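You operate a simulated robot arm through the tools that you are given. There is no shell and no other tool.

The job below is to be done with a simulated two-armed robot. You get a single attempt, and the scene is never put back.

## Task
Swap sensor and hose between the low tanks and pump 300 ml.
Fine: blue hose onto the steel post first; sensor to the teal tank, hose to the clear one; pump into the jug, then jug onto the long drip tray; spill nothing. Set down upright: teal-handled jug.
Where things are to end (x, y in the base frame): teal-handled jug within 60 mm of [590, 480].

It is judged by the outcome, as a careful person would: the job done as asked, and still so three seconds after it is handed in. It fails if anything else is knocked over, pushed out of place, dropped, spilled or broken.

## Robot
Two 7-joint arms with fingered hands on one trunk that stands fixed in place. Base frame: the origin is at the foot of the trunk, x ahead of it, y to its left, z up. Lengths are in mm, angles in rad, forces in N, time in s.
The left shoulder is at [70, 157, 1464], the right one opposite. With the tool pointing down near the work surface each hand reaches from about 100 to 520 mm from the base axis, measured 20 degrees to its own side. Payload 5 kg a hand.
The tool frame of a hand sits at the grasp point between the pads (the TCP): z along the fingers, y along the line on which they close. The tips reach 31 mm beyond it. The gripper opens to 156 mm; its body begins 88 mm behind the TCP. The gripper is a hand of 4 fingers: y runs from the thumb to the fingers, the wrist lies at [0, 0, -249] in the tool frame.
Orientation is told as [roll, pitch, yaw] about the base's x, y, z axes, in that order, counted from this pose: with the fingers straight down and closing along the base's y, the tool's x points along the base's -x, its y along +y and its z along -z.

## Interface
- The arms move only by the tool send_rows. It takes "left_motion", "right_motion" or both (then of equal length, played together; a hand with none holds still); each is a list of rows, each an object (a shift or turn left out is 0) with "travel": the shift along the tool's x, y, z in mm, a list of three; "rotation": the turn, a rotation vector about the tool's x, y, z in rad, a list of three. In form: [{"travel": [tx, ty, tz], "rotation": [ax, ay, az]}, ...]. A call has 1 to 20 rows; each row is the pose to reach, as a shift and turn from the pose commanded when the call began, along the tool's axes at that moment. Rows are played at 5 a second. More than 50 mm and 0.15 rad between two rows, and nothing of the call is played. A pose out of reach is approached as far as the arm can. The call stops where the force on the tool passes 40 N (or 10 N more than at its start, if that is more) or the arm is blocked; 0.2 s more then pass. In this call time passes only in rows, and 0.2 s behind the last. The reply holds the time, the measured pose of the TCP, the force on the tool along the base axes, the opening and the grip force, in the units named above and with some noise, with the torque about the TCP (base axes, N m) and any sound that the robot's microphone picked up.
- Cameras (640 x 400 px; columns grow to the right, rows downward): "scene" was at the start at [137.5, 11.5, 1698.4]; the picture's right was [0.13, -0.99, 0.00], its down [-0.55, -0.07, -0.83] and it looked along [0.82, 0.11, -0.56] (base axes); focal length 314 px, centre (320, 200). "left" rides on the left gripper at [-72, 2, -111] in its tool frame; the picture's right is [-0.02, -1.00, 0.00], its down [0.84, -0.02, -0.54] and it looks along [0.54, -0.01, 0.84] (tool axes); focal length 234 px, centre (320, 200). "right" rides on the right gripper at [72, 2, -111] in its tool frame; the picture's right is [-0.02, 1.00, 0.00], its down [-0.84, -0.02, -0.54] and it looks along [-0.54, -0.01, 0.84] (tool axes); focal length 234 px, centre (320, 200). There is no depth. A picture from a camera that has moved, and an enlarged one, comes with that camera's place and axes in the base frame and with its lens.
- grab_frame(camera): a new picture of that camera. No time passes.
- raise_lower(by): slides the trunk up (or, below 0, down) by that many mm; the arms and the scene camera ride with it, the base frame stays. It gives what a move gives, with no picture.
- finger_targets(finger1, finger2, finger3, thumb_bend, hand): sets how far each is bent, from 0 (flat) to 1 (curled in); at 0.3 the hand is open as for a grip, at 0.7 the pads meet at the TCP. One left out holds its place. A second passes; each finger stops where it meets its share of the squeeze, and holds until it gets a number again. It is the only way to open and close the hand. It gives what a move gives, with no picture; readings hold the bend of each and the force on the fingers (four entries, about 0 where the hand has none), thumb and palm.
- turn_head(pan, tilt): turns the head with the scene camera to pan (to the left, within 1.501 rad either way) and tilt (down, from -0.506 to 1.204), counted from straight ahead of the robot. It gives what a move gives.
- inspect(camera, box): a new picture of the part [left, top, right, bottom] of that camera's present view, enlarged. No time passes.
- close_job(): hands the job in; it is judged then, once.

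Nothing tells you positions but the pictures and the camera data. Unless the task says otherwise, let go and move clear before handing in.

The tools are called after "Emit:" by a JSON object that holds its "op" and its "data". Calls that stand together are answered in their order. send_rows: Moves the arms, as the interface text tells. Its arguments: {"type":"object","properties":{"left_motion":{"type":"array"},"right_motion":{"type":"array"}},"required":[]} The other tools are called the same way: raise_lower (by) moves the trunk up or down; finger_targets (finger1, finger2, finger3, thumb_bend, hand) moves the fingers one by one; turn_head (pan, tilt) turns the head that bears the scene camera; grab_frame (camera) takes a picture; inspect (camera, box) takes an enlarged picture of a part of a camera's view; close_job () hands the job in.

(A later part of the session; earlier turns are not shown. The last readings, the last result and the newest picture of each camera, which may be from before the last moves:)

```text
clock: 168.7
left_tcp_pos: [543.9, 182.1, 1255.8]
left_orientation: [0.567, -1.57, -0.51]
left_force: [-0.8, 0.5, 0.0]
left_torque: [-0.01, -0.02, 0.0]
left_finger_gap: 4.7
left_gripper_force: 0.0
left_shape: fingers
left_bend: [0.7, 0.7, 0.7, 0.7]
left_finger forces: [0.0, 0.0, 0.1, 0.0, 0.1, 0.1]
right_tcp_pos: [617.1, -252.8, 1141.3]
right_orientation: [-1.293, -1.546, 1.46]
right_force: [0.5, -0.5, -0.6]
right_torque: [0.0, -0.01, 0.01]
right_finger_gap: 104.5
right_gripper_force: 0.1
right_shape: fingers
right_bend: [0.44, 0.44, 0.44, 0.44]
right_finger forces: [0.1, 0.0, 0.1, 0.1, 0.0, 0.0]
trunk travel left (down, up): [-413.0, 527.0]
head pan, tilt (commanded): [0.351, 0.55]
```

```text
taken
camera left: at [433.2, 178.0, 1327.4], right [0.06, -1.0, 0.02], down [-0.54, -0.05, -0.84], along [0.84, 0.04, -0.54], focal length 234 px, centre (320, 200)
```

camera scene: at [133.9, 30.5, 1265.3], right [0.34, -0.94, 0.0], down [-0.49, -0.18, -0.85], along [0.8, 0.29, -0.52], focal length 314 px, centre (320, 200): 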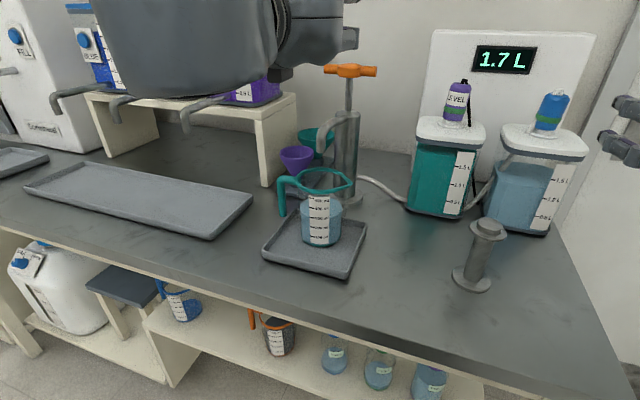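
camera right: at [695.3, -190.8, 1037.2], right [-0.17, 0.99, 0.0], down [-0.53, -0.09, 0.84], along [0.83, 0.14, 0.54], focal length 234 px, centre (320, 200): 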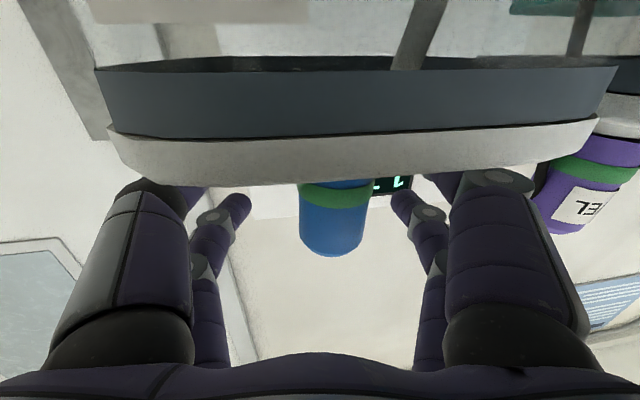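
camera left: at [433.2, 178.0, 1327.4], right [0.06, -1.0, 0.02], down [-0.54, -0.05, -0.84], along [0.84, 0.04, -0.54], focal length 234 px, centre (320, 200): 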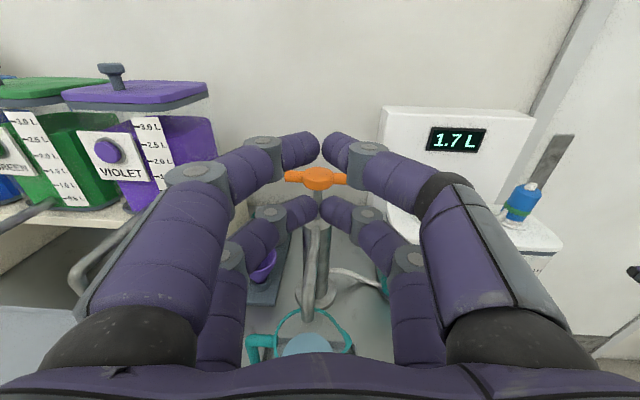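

Everything looks good; the clear tank has dropped and the jug holds 300 ml. Now I'll prepare to take the jug: raise the right hand out of the way, turn the left hand to come from the front-left so the fingers avoid the jug handle.

Emit:
{"op": "send_rows", "data": {"left_motion": [{"travel": [0, 18, -14], "rotation": [0.132, 0, 0]}, {"travel": [0, 37, -28], "rotation": [0.264, 0, 0]}, {"travel": [0, 55, -41], "rotation": [0.396, 0, 0]}, {"travel": [0, 74, -55], "rotation": [0.528, 0, 0]}, {"travel": [0, 92, -69], "rotation": [0.66, 0, 0]}], "right_motion": [{"travel": [-25, 0, -8]}, {"travel": [-50, 0, -16]}, {"travel": [-75, 0, -24]}, {"travel": [-95, 0, -32]}, {"travel": [-115, 0, -40]}]}}

Emit:
{"op": "finger_targets", "data": {"hand": "left", "finger1": 0.37, "finger2": 0.37, "finger3": 0.37, "thumb_bend": 0.37}}

Emit:
{"op": "grab_frame", "data": {"camera": "left"}}

```text
clock: 169.9
left_tcp_pos: [471.4, 269.5, 1255.4]
left_orientation: [0.331, -1.568, -0.932]
left_force: [-0.3, 0.7, -1.1]
left_torque: [-0.04, -0.1, -0.12]
left_finger_gap: 4.3
left_gripper_force: 0.0
left_shape: fingers
left_bend: [0.7, 0.7, 0.7, 0.7]
left_finger forces: [0.0, 0.1, 0.0, 0.0, 0.1, 0.0]
left hand out of reach, approached as far as the arm can: row 2
right_tcp_pos: [578.8, -255.5, 1255.5]
right_orientation: [-1.27, -1.544, 1.437]
right_force: [-0.9, 0.2, -0.1]
right_torque: [-0.01, -0.02, -0.01]
right_finger_gap: 104.2
right_gripper_force: 0.0
right_shape: fingers
right_bend: [0.44, 0.44, 0.44, 0.44]
right_finger forces: [0.0, 0.0, 0.0, 0.0, 0.1, 0.0]
trunk travel left (down, up): [-413.0, 527.0]
head pan, tilt (commanded): [0.351, 0.55]
```

```text
clock: 170.9
left_tcp_pos: [470.1, 271.2, 1253.9]
left_orientation: [-0.827, -1.57, 0.228]
left_force: [0.4, -0.6, -0.6]
left_torque: [-0.02, 0.0, 0.01]
left_finger_gap: 132.2
left_gripper_force: 0.0
left_shape: fingers
left_bend: [0.37, 0.37, 0.37, 0.37]
left_finger forces: [0.0, 0.0, 0.0, 0.0, 0.0, 0.0]
right_tcp_pos: [578.8, -255.5, 1255.3]
right_orientation: [-1.282, -1.546, 1.45]
right_force: [0.4, 0.2, 0.0]
right_torque: [0.01, 0.0, -0.01]
right_finger_gap: 104.3
right_gripper_force: 0.1
right_shape: fingers
right_bend: [0.44, 0.44, 0.44, 0.44]
right_finger forces: [0.0, 0.0, 0.0, 0.0, 0.0, 0.0]
trunk travel left (down, up): [-413.0, 527.0]
head pan, tilt (commanded): [0.351, 0.55]
```

```text
taken
camera left: at [380.1, 334.6, 1327.1], right [-0.57, -0.82, 0.02], down [-0.46, 0.29, -0.84], along [0.68, -0.49, -0.54], focal length 234 px, centre (320, 200)
```

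left: 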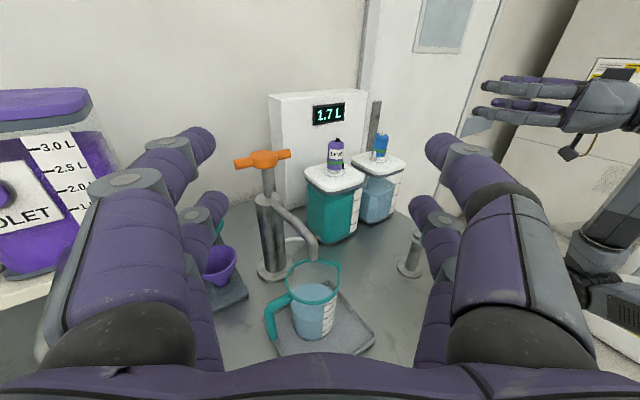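

The jug is nicely framed between the open fingers, with its handle inside the left fingers. Lowering the trunk.

Emit:
{"op": "raise_lower", "data": {"by": -190}}

Emit:
{"op": "grab_frame", "data": {"camera": "left"}}

Emit:
{"op": "grab_frame", "data": {"camera": "scene"}}

```text
clock: 173.0
left_tcp_pos: [469.4, 269.8, 1065.3]
left_orientation: [-0.142, -1.571, -0.459]
left_force: [-0.7, 1.1, 0.5]
left_torque: [-0.02, 0.0, 0.01]
left_finger_gap: 132.5
left_gripper_force: 0.1
left_shape: fingers
left_bend: [0.37, 0.37, 0.37, 0.37]
left_finger forces: [0.1, 0.1, 0.0, 0.0, 0.1, 0.1]
right_tcp_pos: [579.5, -254.7, 1066.3]
right_orientation: [-1.297, -1.546, 1.463]
right_force: [0.5, 0.0, -0.7]
right_torque: [-0.01, 0.01, -0.01]
right_finger_gap: 104.5
right_gripper_force: 0.0
right_shape: fingers
right_bend: [0.44, 0.44, 0.44, 0.44]
right_finger forces: [0.2, 0.0, 0.0, 0.1, 0.0, 0.0]
trunk travel left (down, up): [-223.0, 717.0]
head pan, tilt (commanded): [0.351, 0.55]
```

```text
taken
camera left: at [379.7, 334.4, 1137.4], right [-0.57, -0.82, 0.02], down [-0.46, 0.29, -0.84], along [0.68, -0.49, -0.54], focal length 234 px, centre (320, 200)
```

left: 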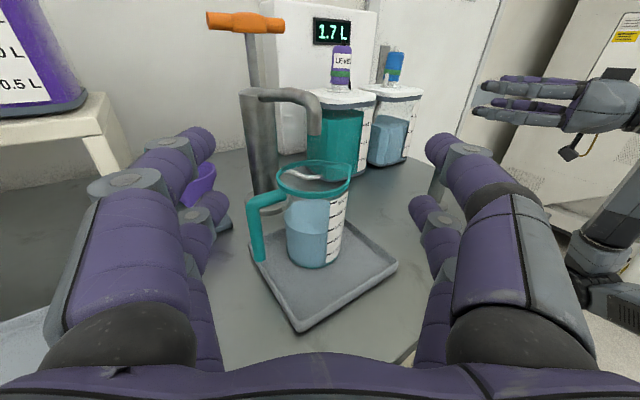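

```text
taken
camera scene: at [133.8, 30.6, 1075.3], right [0.34, -0.94, 0.0], down [-0.49, -0.18, -0.85], along [0.8, 0.29, -0.52], focal length 314 px, centre (320, 200)
```

scene: 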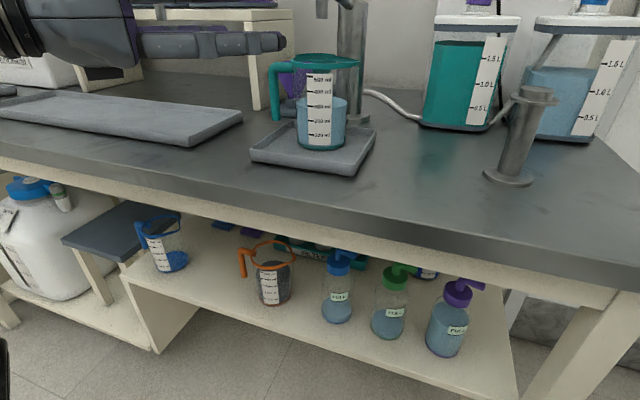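

Good: from this low viewpoint I can verify the level. Zooming on the jug from both cameras.

Emit:
{"op": "inspect", "data": {"camera": "scene", "box": [260, 40, 380, 180]}}

Emit:
{"op": "inspect", "data": {"camera": "left", "box": [220, 140, 420, 340]}}

```text
2.86 times, centred on (320, 110) of scene
camera zoom: at [133.8, 30.6, 1075.3], right [0.34, -0.94, 0.0], down [-0.49, -0.18, -0.85], along [0.8, 0.29, -0.52], focal length 897 px, centre (320, 457)
```

zoom: 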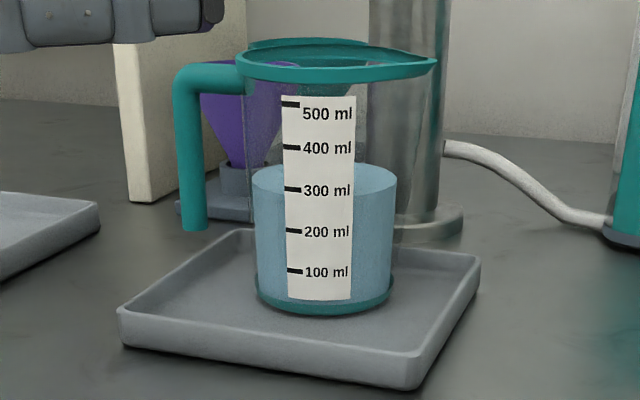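

```text
2.00 times, centred on (320, 240) of left
camera zoom: at [379.7, 334.4, 1137.4], right [-0.57, -0.82, 0.02], down [-0.46, 0.29, -0.84], along [0.68, -0.49, -0.54], focal length 468 px, centre (320, 120)
```

zoom: 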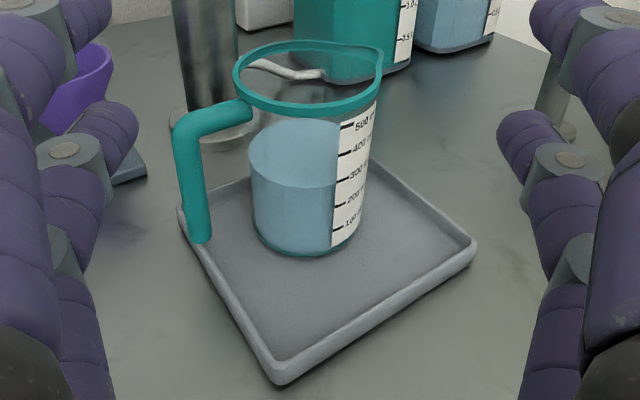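

The handle sits at azimuth ≈93°, so I need more yaw (about −1.0 rad) to keep it inside the palm gap, and a slightly narrower opening to clear the funnel. Adjusting.

Emit:
{"op": "finger_targets", "data": {"hand": "left", "finger1": 0.42, "finger2": 0.42, "finger3": 0.42, "thumb_bend": 0.42}}

Emit:
{"op": "send_rows", "data": {"left_motion": [{"travel": [0, 14, 2], "rotation": [0.1, 0, 0]}, {"travel": [0, 28, 4], "rotation": [0.2, 0, 0]}, {"travel": [0, 42, 6], "rotation": [0.3, 0, 0]}, {"travel": [0, 55, 8], "rotation": [0.4, 0, 0]}]}}

Emit:
{"op": "grab_frame", "data": {"camera": "left"}}

```text
clock: 174.0
left_tcp_pos: [471.3, 270.4, 1066.1]
left_orientation: [-0.483, -1.571, -0.118]
left_force: [-0.1, -0.8, -0.2]
left_torque: [0.0, -0.01, -0.01]
left_finger_gap: 113.9
left_gripper_force: 0.2
left_shape: fingers
left_bend: [0.42, 0.42, 0.42, 0.42]
left_finger forces: [0.0, 0.0, 0.0, 0.0, 0.0, 0.1]
right_tcp_pos: [578.8, -256.0, 1065.6]
right_orientation: [-1.288, -1.544, 1.455]
right_force: [0.4, 0.2, 0.5]
right_torque: [0.03, -0.01, -0.02]
right_finger_gap: 104.5
right_gripper_force: 0.1
right_shape: fingers
right_bend: [0.44, 0.44, 0.44, 0.44]
right_finger forces: [0.0, 0.1, 0.0, 0.0, 0.1, 0.0]
trunk travel left (down, up): [-223.0, 717.0]
head pan, tilt (commanded): [0.351, 0.55]
```

```text
clock: 175.0
left_tcp_pos: [507.8, 309.2, 1064.3]
left_orientation: [-0.759, -1.571, -0.242]
left_force: [0.6, 0.6, -0.2]
left_torque: [-0.01, 0.01, 0.03]
left_finger_gap: 113.7
left_gripper_force: 0.0
left_shape: fingers
left_bend: [0.42, 0.42, 0.42, 0.42]
left_finger forces: [0.1, 0.1, 0.0, 0.0, 0.0, 0.1]
right_tcp_pos: [578.8, -254.9, 1066.3]
right_orientation: [-1.277, -1.546, 1.443]
right_force: [-0.6, -0.4, -0.5]
right_torque: [0.01, -0.02, 0.01]
right_finger_gap: 104.4
right_gripper_force: 0.1
right_shape: fingers
right_bend: [0.44, 0.44, 0.44, 0.44]
right_finger forces: [0.0, 0.0, 0.1, 0.1, 0.0, 0.0]
trunk travel left (down, up): [-223.0, 717.0]
head pan, tilt (commanded): [0.351, 0.55]
```

```text
taken
camera left: at [449.8, 405.4, 1135.7], right [-0.84, -0.54, 0.02], down [-0.31, 0.45, -0.84], along [0.44, -0.71, -0.54], focal length 234 px, centre (320, 200)
```

left: 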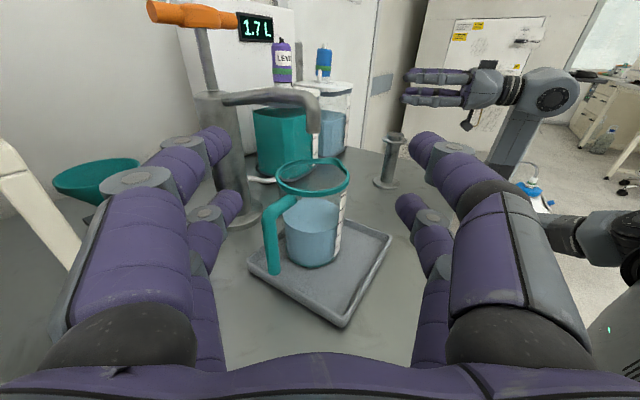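

The handle now falls in the palm gap. Lowering the hand to mid-jug height.

Emit:
{"op": "send_rows", "data": {"left_motion": [{"travel": [37, 0, 0]}, {"travel": [74, 0, 0]}, {"travel": [108, 0, 0]}]}}

Emit:
{"op": "grab_frame", "data": {"camera": "left"}}

Emit:
{"op": "grab_frame", "data": {"camera": "scene"}}

```text
clock: 175.8
left_tcp_pos: [498.7, 308.7, 967.8]
left_orientation: [1.664, -1.547, -2.658]
left_force: [-0.4, -0.6, -0.5]
left_torque: [0.0, -0.01, -0.02]
left_finger_gap: 113.6
left_gripper_force: 0.0
left_shape: fingers
left_bend: [0.42, 0.42, 0.42, 0.42]
left_finger forces: [0.1, 0.0, 0.0, 0.1, 0.0, 0.1]
right_tcp_pos: [570.6, -258.3, 1071.2]
right_orientation: [-1.646, -1.549, 1.814]
right_force: [0.0, -0.3, 0.0]
right_torque: [0.02, 0.0, -0.02]
right_finger_gap: 104.6
right_gripper_force: 0.2
right_shape: fingers
right_bend: [0.44, 0.44, 0.44, 0.44]
right_finger forces: [0.0, 0.0, 0.0, 0.0, 0.0, 0.0]
trunk travel left (down, up): [-223.0, 717.0]
head pan, tilt (commanded): [0.351, 0.55]
```

```text
taken
camera left: at [436.8, 403.3, 1040.1], right [-0.84, -0.54, 0.0], down [-0.3, 0.46, -0.84], along [0.46, -0.7, -0.54], focal length 234 px, centre (320, 200)
```

left: 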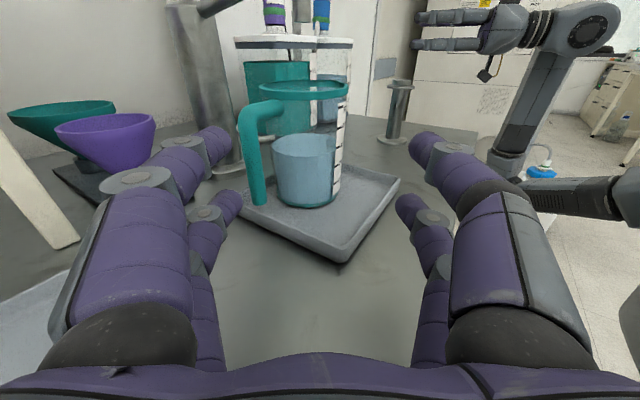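

```text
taken
camera scene: at [125.9, 27.2, 1077.8], right [0.35, -0.94, 0.0], down [-0.48, -0.18, -0.86], along [0.8, 0.3, -0.52], focal length 314 px, centre (320, 200)
```

scene: 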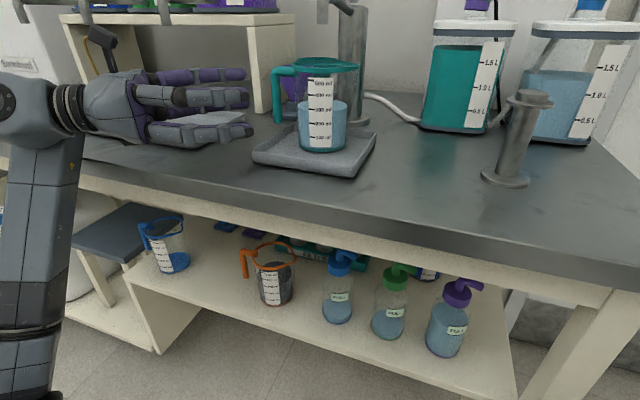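

Emit:
{"op": "send_rows", "data": {"left_motion": [{"travel": [0, 0, 0]}, {"travel": [0, 0, 0]}]}}

Emit:
{"op": "turn_head", "data": {"pan": 0.7, "tilt": 0.6}}

Emit:
{"op": "grab_frame", "data": {"camera": "scene"}}

Emit:
{"op": "inspect", "data": {"camera": "left", "box": [200, 60, 440, 280]}}

```text
clock: 176.4
left_tcp_pos: [496.7, 308.9, 969.7]
left_orientation: [1.745, -1.546, -2.742]
left_force: [0.0, 0.2, 1.0]
left_torque: [0.01, 0.03, 0.03]
left_finger_gap: 113.6
left_gripper_force: 0.0
left_shape: fingers
left_bend: [0.42, 0.42, 0.42, 0.42]
left_finger forces: [0.0, 0.0, 0.0, 0.0, 0.0, 0.0]
right_tcp_pos: [570.4, -260.4, 1070.3]
right_orientation: [-1.718, -1.548, 1.885]
right_force: [-0.1, -0.6, 0.1]
right_torque: [0.0, 0.0, 0.0]
right_finger_gap: 104.6
right_gripper_force: 0.1
right_shape: fingers
right_bend: [0.44, 0.44, 0.44, 0.44]
right_finger forces: [0.0, 0.0, 0.0, 0.0, 0.1, 0.0]
trunk travel left (down, up): [-223.0, 717.0]
head pan, tilt (commanded): [0.351, 0.55]
```

```text
clock: 177.2
left_tcp_pos: [497.0, 308.8, 968.6]
left_orientation: [1.719, -1.548, -2.715]
left_force: [0.1, 0.1, 0.2]
left_torque: [-0.03, -0.03, -0.07]
left_finger_gap: 113.2
left_gripper_force: 0.0
left_shape: fingers
left_bend: [0.42, 0.42, 0.42, 0.42]
left_finger forces: [0.0, 0.0, 0.0, 0.0, 0.0, 0.0]
right_tcp_pos: [569.3, -260.0, 1068.8]
right_orientation: [-1.722, -1.55, 1.888]
right_force: [0.3, 0.8, 0.7]
right_torque: [-0.02, 0.01, -0.01]
right_finger_gap: 104.4
right_gripper_force: 0.0
right_shape: fingers
right_bend: [0.44, 0.44, 0.44, 0.44]
right_finger forces: [0.0, 0.1, 0.0, 0.1, 0.1, 0.0]
trunk travel left (down, up): [-223.0, 717.0]
head pan, tilt (commanded): [0.7, 0.6]
```

```text
taken
camera scene: at [108.5, 52.5, 1072.2], right [0.64, -0.76, 0.0], down [-0.42, -0.36, -0.83], along [0.64, 0.53, -0.56], focal length 314 px, centre (320, 200)
```

scene: 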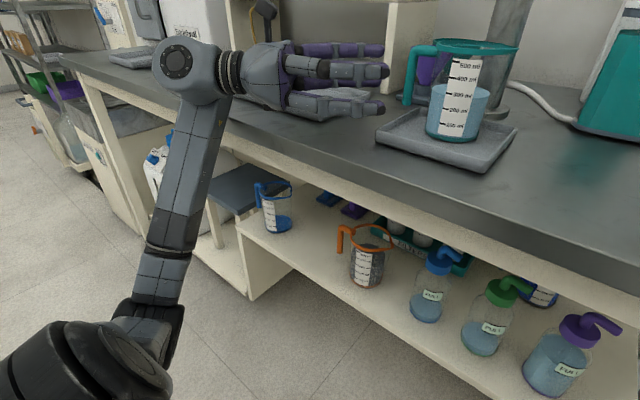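

```text
1.82 times, centred on (320, 170) of left
camera zoom: at [436.6, 403.3, 1039.9], right [-0.84, -0.54, 0.0], down [-0.3, 0.45, -0.84], along [0.46, -0.71, -0.54], focal length 426 px, centre (320, 254)
```

zoom: 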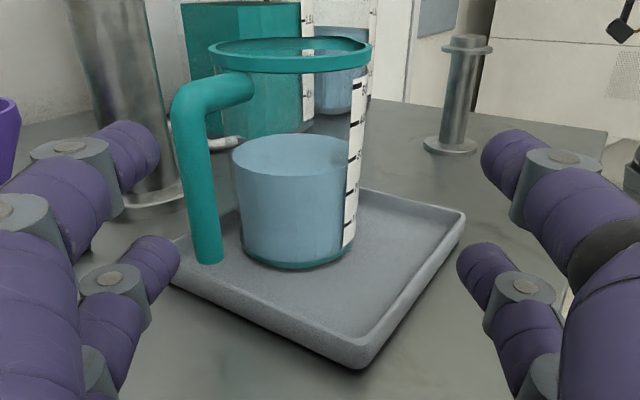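

The left arm flipped to an elbow-low posture, which would bring the forearm into the bench edge. I'll raise the hand back up to return to the elbow-out posture and lower with the trunk instead.

Emit:
{"op": "send_rows", "data": {"left_motion": [{"travel": [-30, 0, -10]}, {"travel": [-60, 0, -20]}, {"travel": [-90, 0, -30]}, {"travel": [-120, 0, -30]}, {"travel": [-150, 0, -30]}]}}

Emit:
{"op": "grab_frame", "data": {"camera": "scene"}}

```text
clock: 178.4
left_tcp_pos: [495.0, 337.5, 1107.2]
left_orientation: [-1.009, -1.568, 0.009]
left_force: [0.0, -0.2, -0.6]
left_torque: [-0.04, -0.02, 0.01]
left_finger_gap: 113.7
left_gripper_force: 0.1
left_shape: fingers
left_bend: [0.42, 0.42, 0.42, 0.42]
left_finger forces: [0.0, 0.1, 0.1, 0.0, 0.0, 0.0]
right_tcp_pos: [577.9, -256.4, 1065.5]
right_orientation: [-1.307, -1.547, 1.475]
right_force: [-0.4, -0.2, -0.2]
right_torque: [0.0, 0.02, 0.0]
right_finger_gap: 104.6
right_gripper_force: 0.0
right_shape: fingers
right_bend: [0.44, 0.44, 0.44, 0.44]
right_finger forces: [0.0, 0.0, 0.0, 0.1, 0.0, 0.0]
trunk travel left (down, up): [-223.0, 717.0]
head pan, tilt (commanded): [0.7, 0.6]
```

```text
taken
camera scene: at [117.0, 56.5, 1070.7], right [0.64, -0.77, 0.0], down [-0.43, -0.36, -0.83], along [0.63, 0.53, -0.56], focal length 314 px, centre (320, 200)
```

scene: 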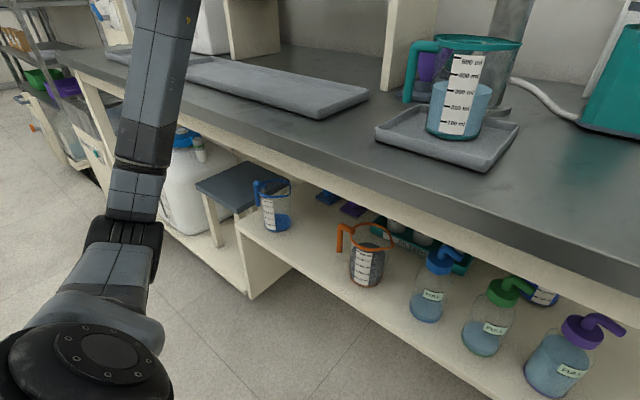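

The forearm contact pushed the trunk slightly; nothing moved on the bench. I'll raise the trunk and instead come in with the hand pitched ~30° down, which keeps the wrist and forearm well above the bench.

Emit:
{"op": "raise_lower", "data": {"by": 150}}

Emit:
{"op": "send_rows", "data": {"left_motion": [{"travel": [15, -5, 5], "rotation": [0, 0.131, 0]}, {"travel": [30, -10, 10], "rotation": [0, 0.262, 0]}, {"travel": [45, -15, 15], "rotation": [0, 0.393, 0]}, {"travel": [60, -20, 20], "rotation": [0, 0.524, 0]}]}}

Emit:
{"op": "grab_frame", "data": {"camera": "left"}}

Emit:
{"op": "grab_frame", "data": {"camera": "scene"}}

```text
clock: 180.2
left_tcp_pos: [493.7, 338.2, 1257.2]
left_orientation: [-0.995, -1.569, -0.008]
left_force: [0.0, -0.2, -0.3]
left_torque: [0.0, 0.0, 0.01]
left_finger_gap: 113.6
left_gripper_force: 0.0
left_shape: fingers
left_bend: [0.42, 0.42, 0.42, 0.42]
left_finger forces: [0.0, 0.0, 0.0, 0.0, 0.0, 0.0]
right_tcp_pos: [579.6, -255.2, 1215.7]
right_orientation: [-1.276, -1.546, 1.445]
right_force: [-0.7, -0.6, 0.0]
right_torque: [0.01, -0.01, 0.0]
right_finger_gap: 104.3
right_gripper_force: 0.1
right_shape: fingers
right_bend: [0.44, 0.44, 0.44, 0.44]
right_finger forces: [0.0, 0.0, 0.1, 0.0, 0.0, 0.1]
trunk travel left (down, up): [-373.0, 567.0]
head pan, tilt (commanded): [0.7, 0.6]
```

```text
clock: 181.2
left_tcp_pos: [484.9, 309.0, 1197.2]
left_orientation: [0.0, -1.046, -1.002]
left_force: [0.6, -0.2, -0.8]
left_torque: [0.0, -0.01, 0.01]
left_finger_gap: 113.4
left_gripper_force: 0.1
left_shape: fingers
left_bend: [0.42, 0.42, 0.42, 0.42]
left_finger forces: [0.1, 0.0, 0.0, 0.0, 0.1, 0.1]
right_tcp_pos: [578.3, -255.9, 1216.6]
right_orientation: [-1.294, -1.547, 1.458]
right_force: [-0.5, -0.7, 0.3]
right_torque: [0.01, -0.02, -0.02]
right_finger_gap: 104.8
right_gripper_force: 0.0
right_shape: fingers
right_bend: [0.44, 0.44, 0.44, 0.44]
right_finger forces: [0.1, 0.0, 0.0, 0.1, 0.0, 0.0]
trunk travel left (down, up): [-373.0, 567.0]
head pan, tilt (commanded): [0.7, 0.6]
```

```text
taken
camera left: at [455.1, 361.8, 1315.2], right [-0.84, -0.55, 0.02], down [-0.5, 0.74, -0.45], along [0.23, -0.39, -0.89], focal length 234 px, centre (320, 200)
```

left: 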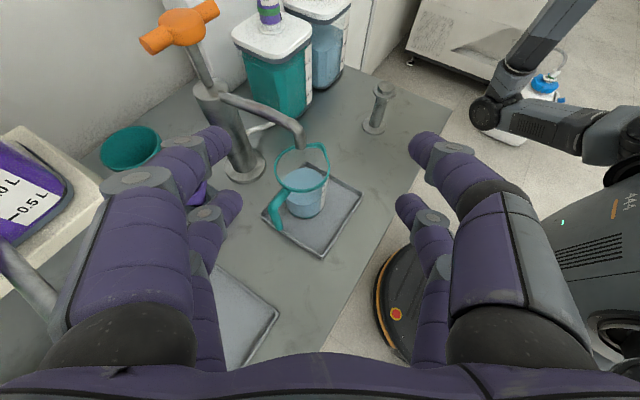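

```text
taken
camera scene: at [117.2, 56.3, 1220.7], right [0.64, -0.77, 0.0], down [-0.43, -0.36, -0.83], along [0.63, 0.53, -0.56], focal length 314 px, centre (320, 200)
```

scene: 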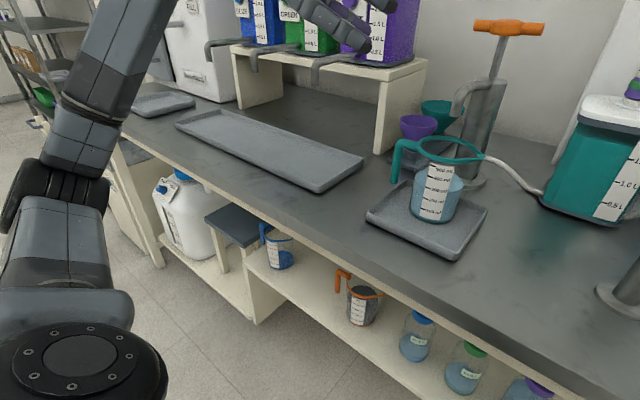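

Pitch and yaw are as intended. Zooming to get precise jug and handle positions in the hand frame.

Emit:
{"op": "inspect", "data": {"camera": "left", "box": [230, 110, 390, 270]}}

Emit:
{"op": "inspect", "data": {"camera": "scene", "box": [350, 100, 510, 270]}}

```text
2.50 times, centred on (310, 190) of left
camera zoom: at [455.1, 361.8, 1315.2], right [-0.84, -0.55, 0.02], down [-0.5, 0.74, -0.45], along [0.23, -0.39, -0.89], focal length 585 px, centre (345, 225)
```

zoom: 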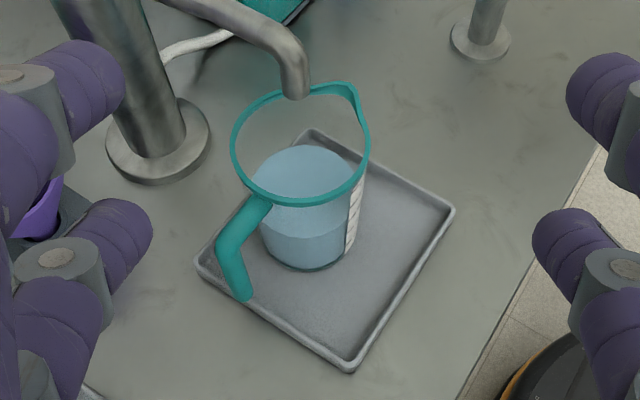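

```text
2.35 times, centred on (430, 185) of scene
camera zoom: at [117.2, 56.3, 1220.7], right [0.64, -0.77, 0.0], down [-0.43, -0.36, -0.83], along [0.63, 0.53, -0.56], focal length 738 px, centre (61, 235)
```

zoom: 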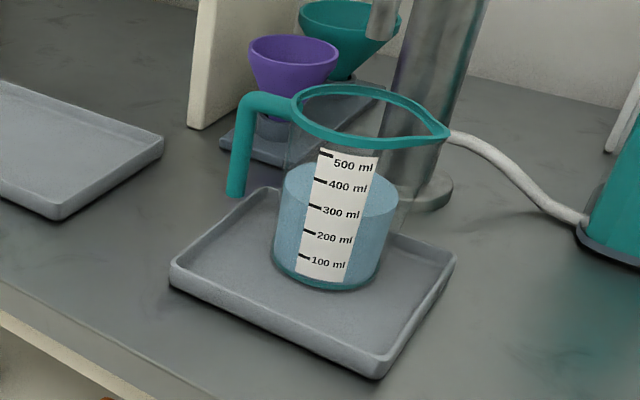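

The jug is at about (589, 198), 150 mm ahead of the hand; its handle will sit safely in the palm gap. Lowering the hand in steps at this stand-off.

Emit:
{"op": "send_rows", "data": {"left_motion": [{"travel": [35, 10, 20]}, {"travel": [70, 20, 40]}, {"travel": [105, 28, 60]}, {"travel": [139, 28, 80]}]}}

Emit:
{"op": "grab_frame", "data": {"camera": "scene"}}

Emit:
{"op": "grab_frame", "data": {"camera": "left"}}

```text
clock: 182.2
left_tcp_pos: [508.4, 325.8, 1038.4]
left_orientation: [0.001, -1.047, -1.0]
left_force: [-0.1, 0.1, -0.5]
left_torque: [0.0, -0.02, 0.0]
left_finger_gap: 113.1
left_gripper_force: 0.0
left_shape: fingers
left_bend: [0.42, 0.42, 0.42, 0.42]
left_finger forces: [0.0, 0.0, 0.0, 0.0, 0.0, 0.0]
right_tcp_pos: [579.2, -254.6, 1216.2]
right_orientation: [-1.284, -1.545, 1.451]
right_force: [0.7, 0.2, -0.3]
right_torque: [0.0, 0.0, 0.01]
right_finger_gap: 104.6
right_gripper_force: 0.0
right_shape: fingers
right_bend: [0.44, 0.44, 0.44, 0.44]
right_finger forces: [0.1, 0.1, 0.0, 0.0, 0.0, 0.1]
trunk travel left (down, up): [-373.0, 567.0]
head pan, tilt (commanded): [0.7, 0.6]
```

```text
taken
camera scene: at [117.4, 57.1, 1220.8], right [0.64, -0.77, 0.0], down [-0.43, -0.36, -0.82], along [0.63, 0.53, -0.57], focal length 314 px, centre (320, 200)
```

scene: 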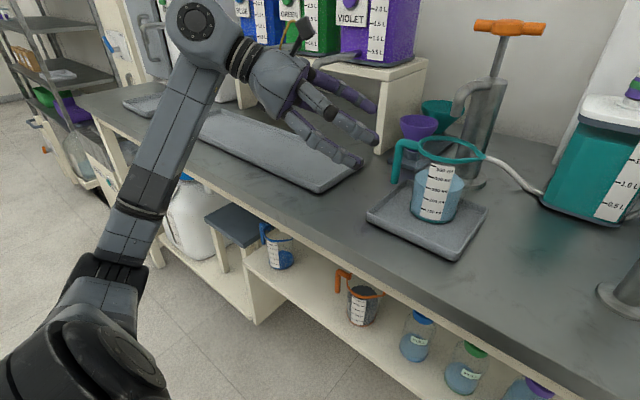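

```text
taken
camera left: at [478.6, 378.8, 1155.0], right [-0.84, -0.55, 0.02], down [-0.5, 0.74, -0.45], along [0.23, -0.39, -0.89], focal length 234 px, centre (320, 200)
```

left: 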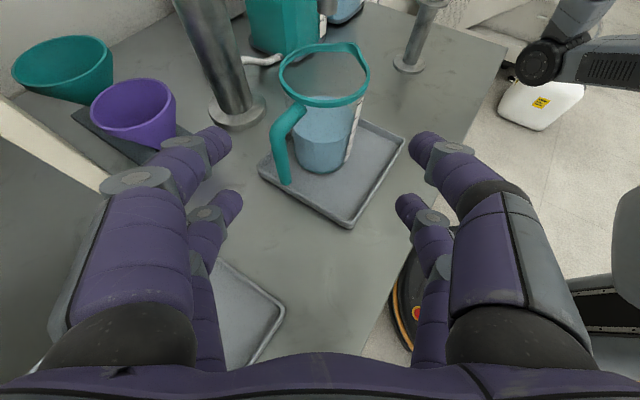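

The posture is clear of everything. Lowering the last 80 mm to grip height.

Emit:
{"op": "send_rows", "data": {"left_motion": [{"travel": [36, 0, 21]}, {"travel": [71, 0, 41]}]}}

Emit:
{"op": "grab_frame", "data": {"camera": "left"}}

Emit:
{"op": "grab_frame", "data": {"camera": "scene"}}

```text
clock: 182.8
left_tcp_pos: [507.2, 327.7, 957.8]
left_orientation: [0.002, -1.048, -1.002]
left_force: [-0.1, -0.5, -0.1]
left_torque: [-0.01, -0.02, -0.02]
left_finger_gap: 113.2
left_gripper_force: 0.1
left_shape: fingers
left_bend: [0.42, 0.42, 0.42, 0.42]
left_finger forces: [0.1, 0.1, 0.1, 0.1, 0.0, 0.0]
right_tcp_pos: [579.2, -255.0, 1216.2]
right_orientation: [-1.295, -1.547, 1.461]
right_force: [-0.6, 0.1, 0.5]
right_torque: [-0.06, 0.02, 0.02]
right_finger_gap: 104.5
right_gripper_force: 0.0
right_shape: fingers
right_bend: [0.44, 0.44, 0.44, 0.44]
right_finger forces: [0.1, 0.0, 0.0, 0.0, 0.0, 0.0]
trunk travel left (down, up): [-373.0, 567.0]
head pan, tilt (commanded): [0.7, 0.6]
```

```text
taken
camera left: at [477.7, 378.7, 1076.2], right [-0.83, -0.55, 0.02], down [-0.5, 0.74, -0.45], along [0.23, -0.39, -0.89], focal length 234 px, centre (320, 200)
```

left: 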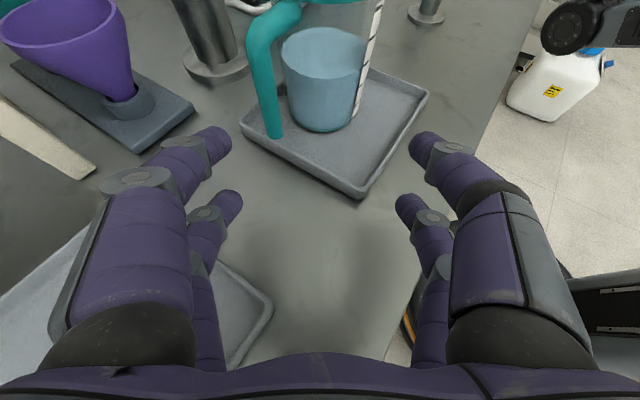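

```text
taken
camera scene: at [117.2, 57.0, 1220.8], right [0.64, -0.77, 0.0], down [-0.43, -0.36, -0.82], along [0.63, 0.53, -0.57], focal length 314 px, centre (320, 200)
```

scene: 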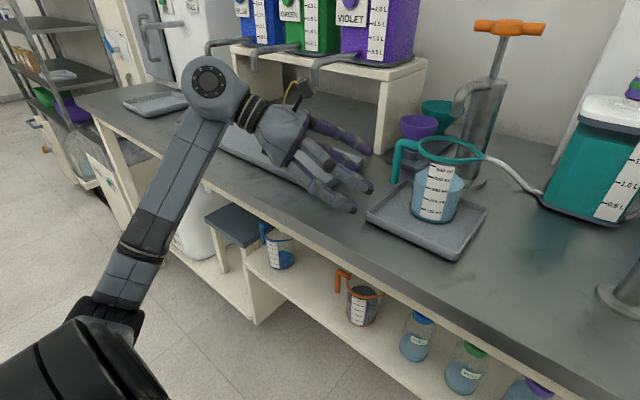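

The jug is dead centre (141 mm ahead), with the handle inside the left fingers. Advancing in two stages.

Emit:
{"op": "send_rows", "data": {"left_motion": [{"travel": [-15, 0, 26]}, {"travel": [-30, 0, 52]}]}}

Emit:
{"op": "grab_frame", "data": {"camera": "left"}}

Emit:
{"op": "inspect", "data": {"camera": "scene", "box": [250, 80, 510, 280]}}

```text
clock: 183.4
left_tcp_pos: [539.9, 274.9, 957.0]
left_orientation: [-0.002, -1.049, -1.004]
left_force: [0.5, -0.8, 0.3]
left_torque: [0.02, -0.02, 0.02]
left_finger_gap: 113.3
left_gripper_force: 0.0
left_shape: fingers
left_bend: [0.42, 0.42, 0.42, 0.42]
left_finger forces: [0.0, 0.1, 0.0, 0.1, 0.0, 0.0]
right_tcp_pos: [578.7, -255.4, 1216.4]
right_orientation: [-1.274, -1.547, 1.441]
right_force: [-0.2, 0.5, -0.1]
right_torque: [0.02, -0.01, -0.01]
right_finger_gap: 104.6
right_gripper_force: 0.2
right_shape: fingers
right_bend: [0.44, 0.44, 0.44, 0.44]
right_finger forces: [0.1, 0.0, 0.0, 0.0, 0.1, 0.1]
trunk travel left (down, up): [-373.0, 567.0]
head pan, tilt (commanded): [0.7, 0.6]
```

```text
taken
camera left: at [509.5, 327.0, 1074.8], right [-0.84, -0.55, 0.02], down [-0.5, 0.74, -0.45], along [0.23, -0.39, -0.89], focal length 234 px, centre (320, 200)
```

left: 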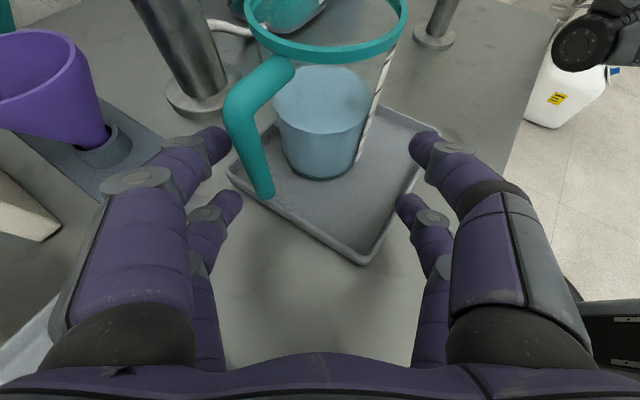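

```text
2.00 times, centred on (380, 180) of scene
camera zoom: at [117.5, 56.5, 1220.7], right [0.64, -0.77, 0.0], down [-0.43, -0.36, -0.83], along [0.63, 0.53, -0.56], focal length 628 px, centre (200, 240)
```

zoom: 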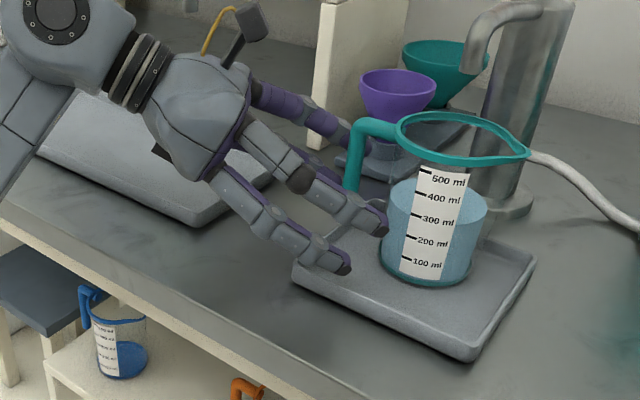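

Emit:
{"op": "send_rows", "data": {"left_motion": [{"travel": [-15, 0, 26]}, {"travel": [-30, 0, 52]}]}}

Emit:
{"op": "grab_frame", "data": {"camera": "left"}}

Emit:
{"op": "inspect", "data": {"camera": "scene", "box": [300, 80, 520, 260]}}

```text
clock: 184.0
left_tcp_pos: [573.3, 224.6, 956.3]
left_orientation: [0.001, -1.047, -1.002]
left_force: [-0.3, 0.4, 0.1]
left_torque: [0.02, -0.03, -0.04]
left_finger_gap: 113.5
left_gripper_force: 0.5
left_shape: fingers
left_bend: [0.42, 0.42, 0.42, 0.42]
left_finger forces: [1.2, 0.1, 0.0, 0.1, 0.0, 0.0]
right_tcp_pos: [578.7, -255.5, 1216.3]
right_orientation: [-1.28, -1.547, 1.446]
right_force: [0.6, 0.1, -0.2]
right_torque: [0.02, 0.03, 0.01]
right_finger_gap: 104.3
right_gripper_force: 0.0
right_shape: fingers
right_bend: [0.44, 0.44, 0.44, 0.44]
right_finger forces: [0.1, 0.0, 0.1, 0.0, 0.0, 0.1]
trunk travel left (down, up): [-373.0, 567.0]
head pan, tilt (commanded): [0.7, 0.6]
```

```text
taken
camera left: at [544.3, 276.4, 1073.9], right [-0.83, -0.55, 0.02], down [-0.5, 0.74, -0.45], along [0.23, -0.39, -0.89], focal length 234 px, centre (320, 200)
```

left: 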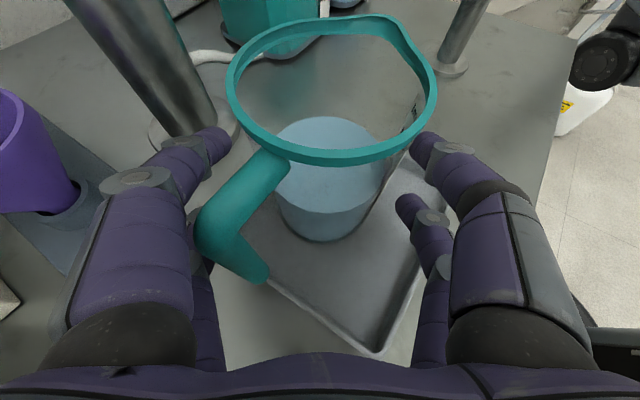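

```text
2.22 times, centred on (410, 170) of scene
camera zoom: at [117.5, 56.9, 1220.7], right [0.64, -0.77, 0.0], down [-0.43, -0.36, -0.82], along [0.63, 0.53, -0.57], focal length 697 px, centre (120, 267)
```

zoom: 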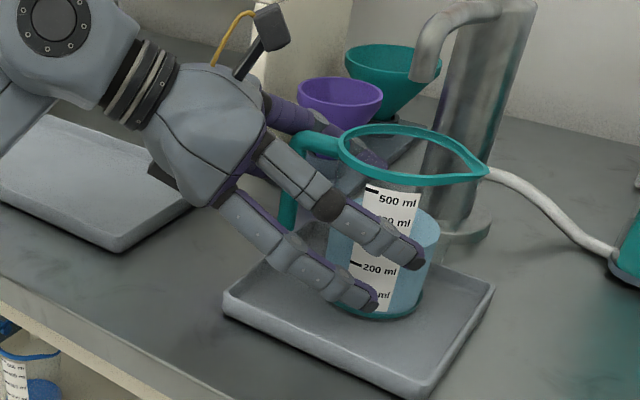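

One finger reads a light 1.2 N touch, probably the handle. Zooming in to see the clearance there.

Emit:
{"op": "inspect", "data": {"camera": "left", "box": [90, 110, 330, 330]}}

Emit:
{"op": "inspect", "data": {"camera": "scene", "box": [370, 110, 470, 210]}}

```text
1.82 times, centred on (210, 220) of left
camera zoom: at [544.3, 276.4, 1073.9], right [-0.83, -0.55, 0.02], down [-0.5, 0.74, -0.45], along [0.23, -0.39, -0.89], focal length 426 px, centre (520, 164)
```

zoom: 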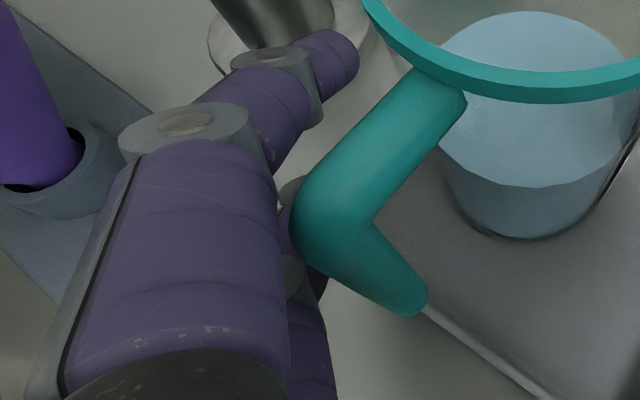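

```text
4.00 times, centred on (420, 160) of scene
camera zoom: at [117.5, 56.9, 1220.7], right [0.64, -0.77, 0.0], down [-0.43, -0.36, -0.82], along [0.63, 0.53, -0.57], focal length 1255 px, centre (-80, 360)
```

zoom: 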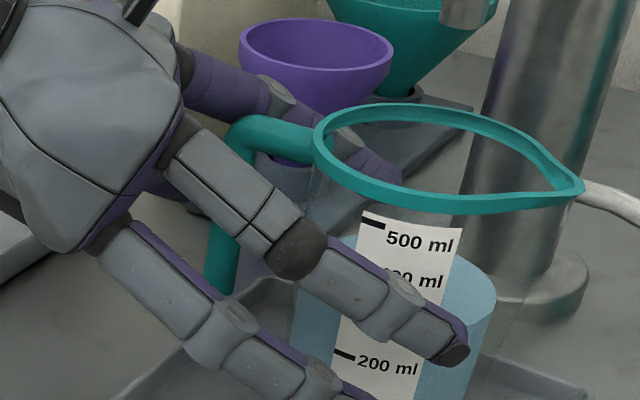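

The left lower finger is just touching the handle. Rotating the hand slightly more around the jug will move the handle further into the palm gap.

Emit:
{"op": "send_rows", "data": {"left_motion": [{"travel": [-1.7, 1, 3], "rotation": [0.087, 0, 0.05]}, {"travel": [-3.5, 2, 6], "rotation": [0.173, 0, 0.1]}]}}

Emit:
{"op": "grab_frame", "data": {"camera": "left"}}

Emit:
{"op": "inspect", "data": {"camera": "scene", "box": [330, 90, 490, 250]}}

```text
clock: 184.6
left_tcp_pos: [580.2, 220.0, 955.8]
left_orientation: [-0.001, -1.046, -1.203]
left_force: [0.3, -0.6, 0.1]
left_torque: [-0.01, -0.01, 0.01]
left_finger_gap: 113.2
left_gripper_force: 0.0
left_shape: fingers
left_bend: [0.42, 0.42, 0.42, 0.42]
left_finger forces: [0.0, 0.0, 0.0, 0.0, 0.1, 0.0]
right_tcp_pos: [579.2, -254.8, 1215.1]
right_orientation: [-1.276, -1.547, 1.444]
right_force: [0.7, -1.3, 0.4]
right_torque: [0.01, -0.02, -0.04]
right_finger_gap: 104.3
right_gripper_force: 0.0
right_shape: fingers
right_bend: [0.44, 0.44, 0.44, 0.44]
right_finger forces: [0.1, 0.1, 0.0, 0.0, 0.1, 0.1]
trunk travel left (down, up): [-373.0, 567.0]
head pan, tilt (commanded): [0.7, 0.6]
```

```text
taken
camera left: at [560.6, 276.8, 1073.3], right [-0.93, -0.37, 0.02], down [-0.34, 0.82, -0.45], along [0.15, -0.43, -0.89], focal length 234 px, centre (320, 200)
```

left: 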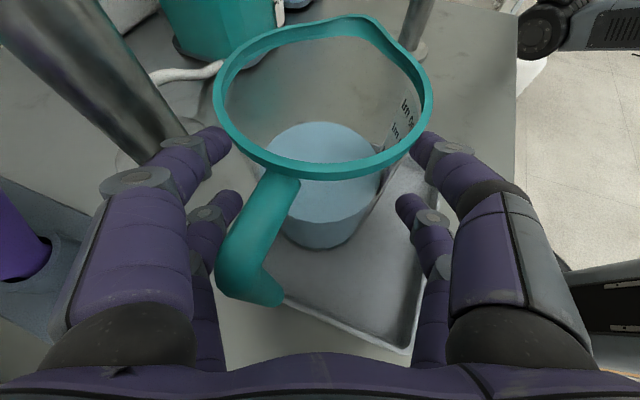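

```text
2.50 times, centred on (410, 170) of scene
camera zoom: at [117.5, 56.8, 1220.7], right [0.64, -0.77, 0.0], down [-0.43, -0.36, -0.82], along [0.63, 0.53, -0.57], focal length 784 px, centre (95, 275)
```

zoom: 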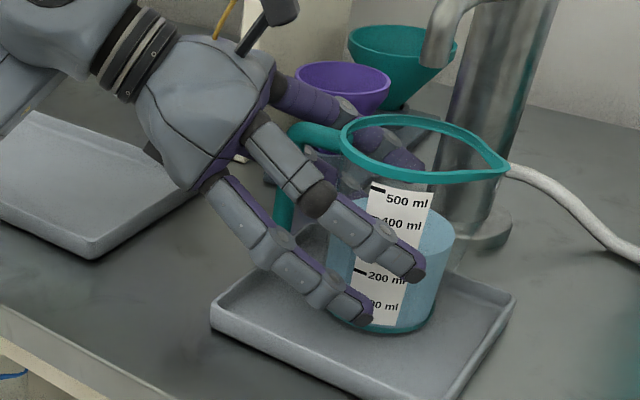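

The handle contact is gone and the jug is centred. Closing the fingers on the jug body.

Emit:
{"op": "finger_targets", "data": {"hand": "left", "finger1": 0.6, "finger2": 0.6, "finger3": 0.6, "thumb_bend": 0.6}}

Emit:
{"op": "grab_frame", "data": {"camera": "left"}}

Emit:
{"op": "inspect", "data": {"camera": "scene", "box": [330, 90, 490, 250]}}

```text
clock: 185.6
left_tcp_pos: [579.6, 219.0, 956.5]
left_orientation: [0.0, -1.048, -1.201]
left_force: [-1.7, -0.7, 1.3]
left_torque: [0.0, 0.01, -0.04]
left_finger_gap: 77.5
left_gripper_force: 16.7
left_shape: fingers
left_bend: [0.49, 0.51, 0.51, 0.56]
left_finger forces: [8.2, 8.2, 6.8, 0.0, 10.8, 0.0]
right_tcp_pos: [578.4, -255.4, 1216.7]
right_orientation: [-1.297, -1.546, 1.462]
right_force: [-0.3, -0.1, -0.3]
right_torque: [0.02, -0.01, 0.03]
right_finger_gap: 104.4
right_gripper_force: 0.1
right_shape: fingers
right_bend: [0.44, 0.44, 0.44, 0.44]
right_finger forces: [0.0, 0.0, 0.1, 0.0, 0.2, 0.0]
trunk travel left (down, up): [-373.0, 567.0]
head pan, tilt (commanded): [0.7, 0.6]
```

```text
taken
camera left: at [560.1, 276.7, 1073.7], right [-0.93, -0.37, 0.02], down [-0.34, 0.82, -0.45], along [0.15, -0.43, -0.89], focal length 234 px, centre (320, 200)
```

left: 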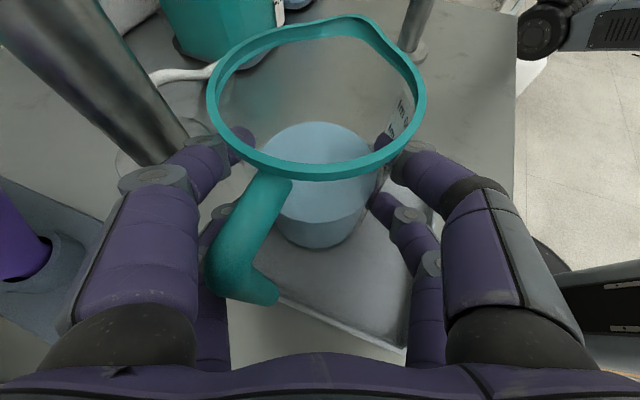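

```text
2.50 times, centred on (410, 170) of scene
camera zoom: at [117.1, 56.8, 1220.7], right [0.64, -0.77, 0.0], down [-0.43, -0.36, -0.83], along [0.63, 0.53, -0.56], focal length 784 px, centre (95, 275)
```

zoom: 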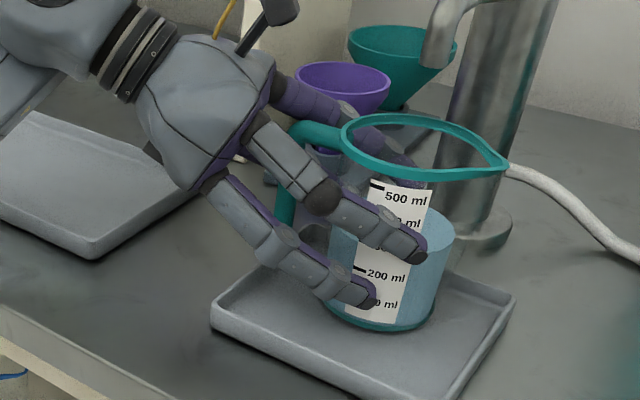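

The jug is held by all four digits with balanced force. Lifting gently 15 mm with the trunk.

Emit:
{"op": "raise_lower", "data": {"by": 8}}

Emit:
{"op": "inspect", "data": {"camera": "scene", "box": [330, 90, 490, 250]}}

Emit:
{"op": "grab_frame", "data": {"camera": "left"}}

```text
clock: 186.1
left_tcp_pos: [579.8, 219.2, 962.8]
left_orientation: [-0.003, -1.047, -1.198]
left_force: [0.1, -0.2, -3.4]
left_torque: [-0.01, 0.06, 0.02]
left_finger_gap: 77.5
left_gripper_force: 16.6
left_shape: fingers
left_bend: [0.49, 0.51, 0.52, 0.56]
left_finger forces: [8.6, 8.3, 6.6, 0.1, 10.2, 0.0]
right_tcp_pos: [579.1, -255.1, 1223.2]
right_orientation: [-1.269, -1.547, 1.435]
right_force: [0.2, 0.3, -0.3]
right_torque: [0.02, 0.01, 0.0]
right_finger_gap: 104.6
right_gripper_force: 0.0
right_shape: fingers
right_bend: [0.44, 0.44, 0.44, 0.44]
right_finger forces: [0.0, 0.0, 0.1, 0.0, 0.0, 0.0]
trunk travel left (down, up): [-381.0, 559.0]
head pan, tilt (commanded): [0.7, 0.6]
```

```text
2.50 times, centred on (410, 170) of scene
camera zoom: at [117.8, 57.0, 1228.6], right [0.64, -0.77, 0.0], down [-0.43, -0.36, -0.82], along [0.63, 0.53, -0.57], focal length 784 px, centre (95, 275)
```

zoom: 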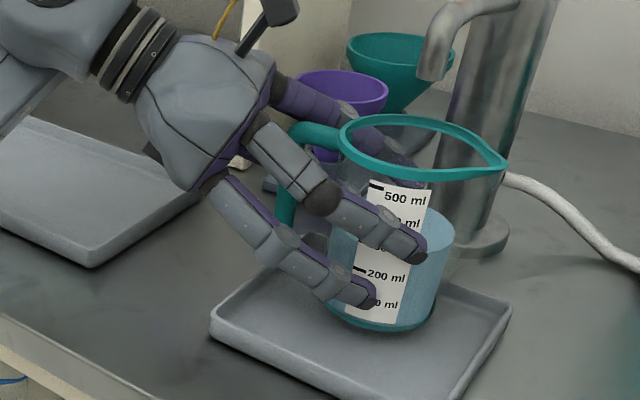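

```text
taken
camera left: at [560.8, 276.9, 1080.9], right [-0.93, -0.37, 0.02], down [-0.34, 0.82, -0.45], along [0.15, -0.43, -0.89], focal length 234 px, centre (320, 200)
```

left: 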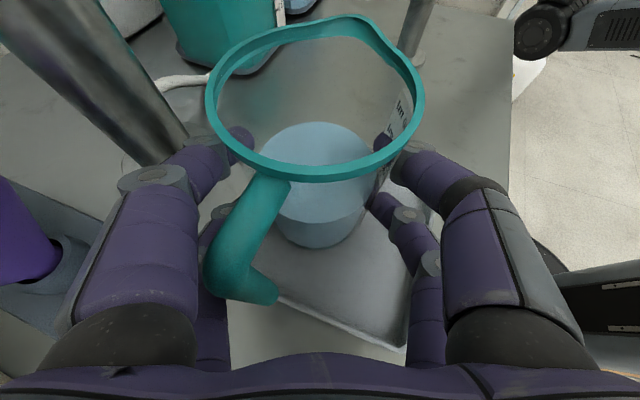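

The jug lifts cleanly (≈3.4 N). Raising a little more and retreating straight back from under the spout, slowly.

Emit:
{"op": "raise_lower", "data": {"by": 9}}

Emit:
{"op": "send_rows", "data": {"left_motion": [{"travel": [4, 0, -7]}, {"travel": [9, 0, -15.6]}, {"travel": [14, 0, -24.2]}, {"travel": [19, 0, -32.9]}, {"travel": [24, 0, -41.5]}, {"travel": [30, 0, -52]}]}}

Emit:
{"op": "grab_frame", "data": {"camera": "left"}}

Emit:
{"op": "grab_frame", "data": {"camera": "scene"}}

```text
clock: 186.7
left_tcp_pos: [581.4, 220.0, 972.4]
left_orientation: [-0.001, -1.048, -1.198]
left_force: [0.4, -0.8, -4.3]
left_torque: [0.0, 0.08, -0.04]
left_finger_gap: 77.5
left_gripper_force: 16.5
left_shape: fingers
left_bend: [0.49, 0.51, 0.52, 0.56]
left_finger forces: [8.6, 8.3, 6.5, 0.0, 10.2, 0.0]
right_tcp_pos: [579.6, -256.2, 1232.8]
right_orientation: [-1.263, -1.547, 1.43]
right_force: [0.8, 0.0, 0.2]
right_torque: [-0.02, -0.03, -0.02]
right_finger_gap: 104.5
right_gripper_force: 0.0
right_shape: fingers
right_bend: [0.44, 0.44, 0.44, 0.44]
right_finger forces: [0.1, 0.0, 0.0, 0.0, 0.0, 0.1]
trunk travel left (down, up): [-390.0, 550.0]
head pan, tilt (commanded): [0.7, 0.6]
```

```text
clock: 188.1
left_tcp_pos: [557.9, 276.5, 973.5]
left_orientation: [-0.002, -1.046, -1.198]
left_force: [0.2, -1.0, -4.5]
left_torque: [0.0, 0.01, 0.02]
left_finger_gap: 77.9
left_gripper_force: 16.7
left_shape: fingers
left_bend: [0.49, 0.51, 0.52, 0.56]
left_finger forces: [8.6, 8.2, 6.7, 0.1, 10.1, 0.1]
right_tcp_pos: [580.1, -255.4, 1234.3]
right_orientation: [-1.284, -1.546, 1.452]
right_force: [0.2, 0.8, 0.4]
right_torque: [-0.03, 0.0, 0.01]
right_finger_gap: 104.5
right_gripper_force: 0.0
right_shape: fingers
right_bend: [0.44, 0.44, 0.44, 0.44]
right_finger forces: [0.1, 0.0, 0.0, 0.1, 0.1, 0.1]
trunk travel left (down, up): [-390.0, 550.0]
head pan, tilt (commanded): [0.7, 0.6]
```

```text
taken
camera left: at [539.0, 334.2, 1090.7], right [-0.93, -0.37, 0.02], down [-0.34, 0.82, -0.45], along [0.15, -0.43, -0.89], focal length 234 px, centre (320, 200)
```

left: 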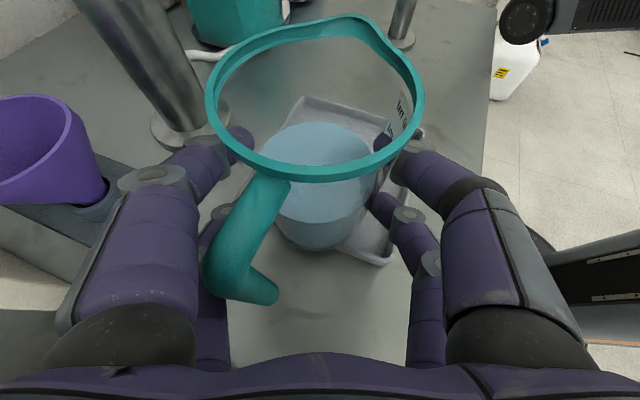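

```text
taken
camera scene: at [117.5, 57.3, 1237.7], right [0.64, -0.77, 0.0], down [-0.43, -0.36, -0.82], along [0.63, 0.53, -0.57], focal length 314 px, centre (320, 200)
```

scene: 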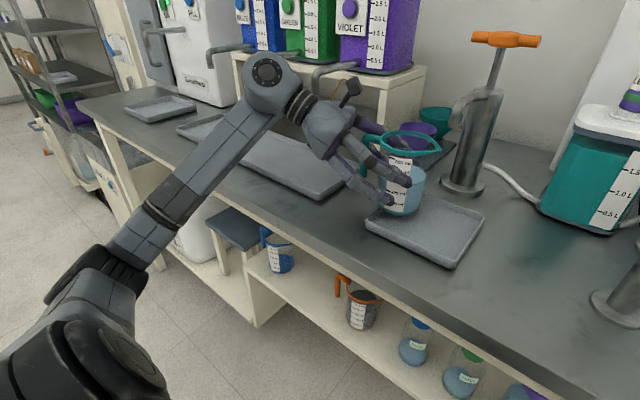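

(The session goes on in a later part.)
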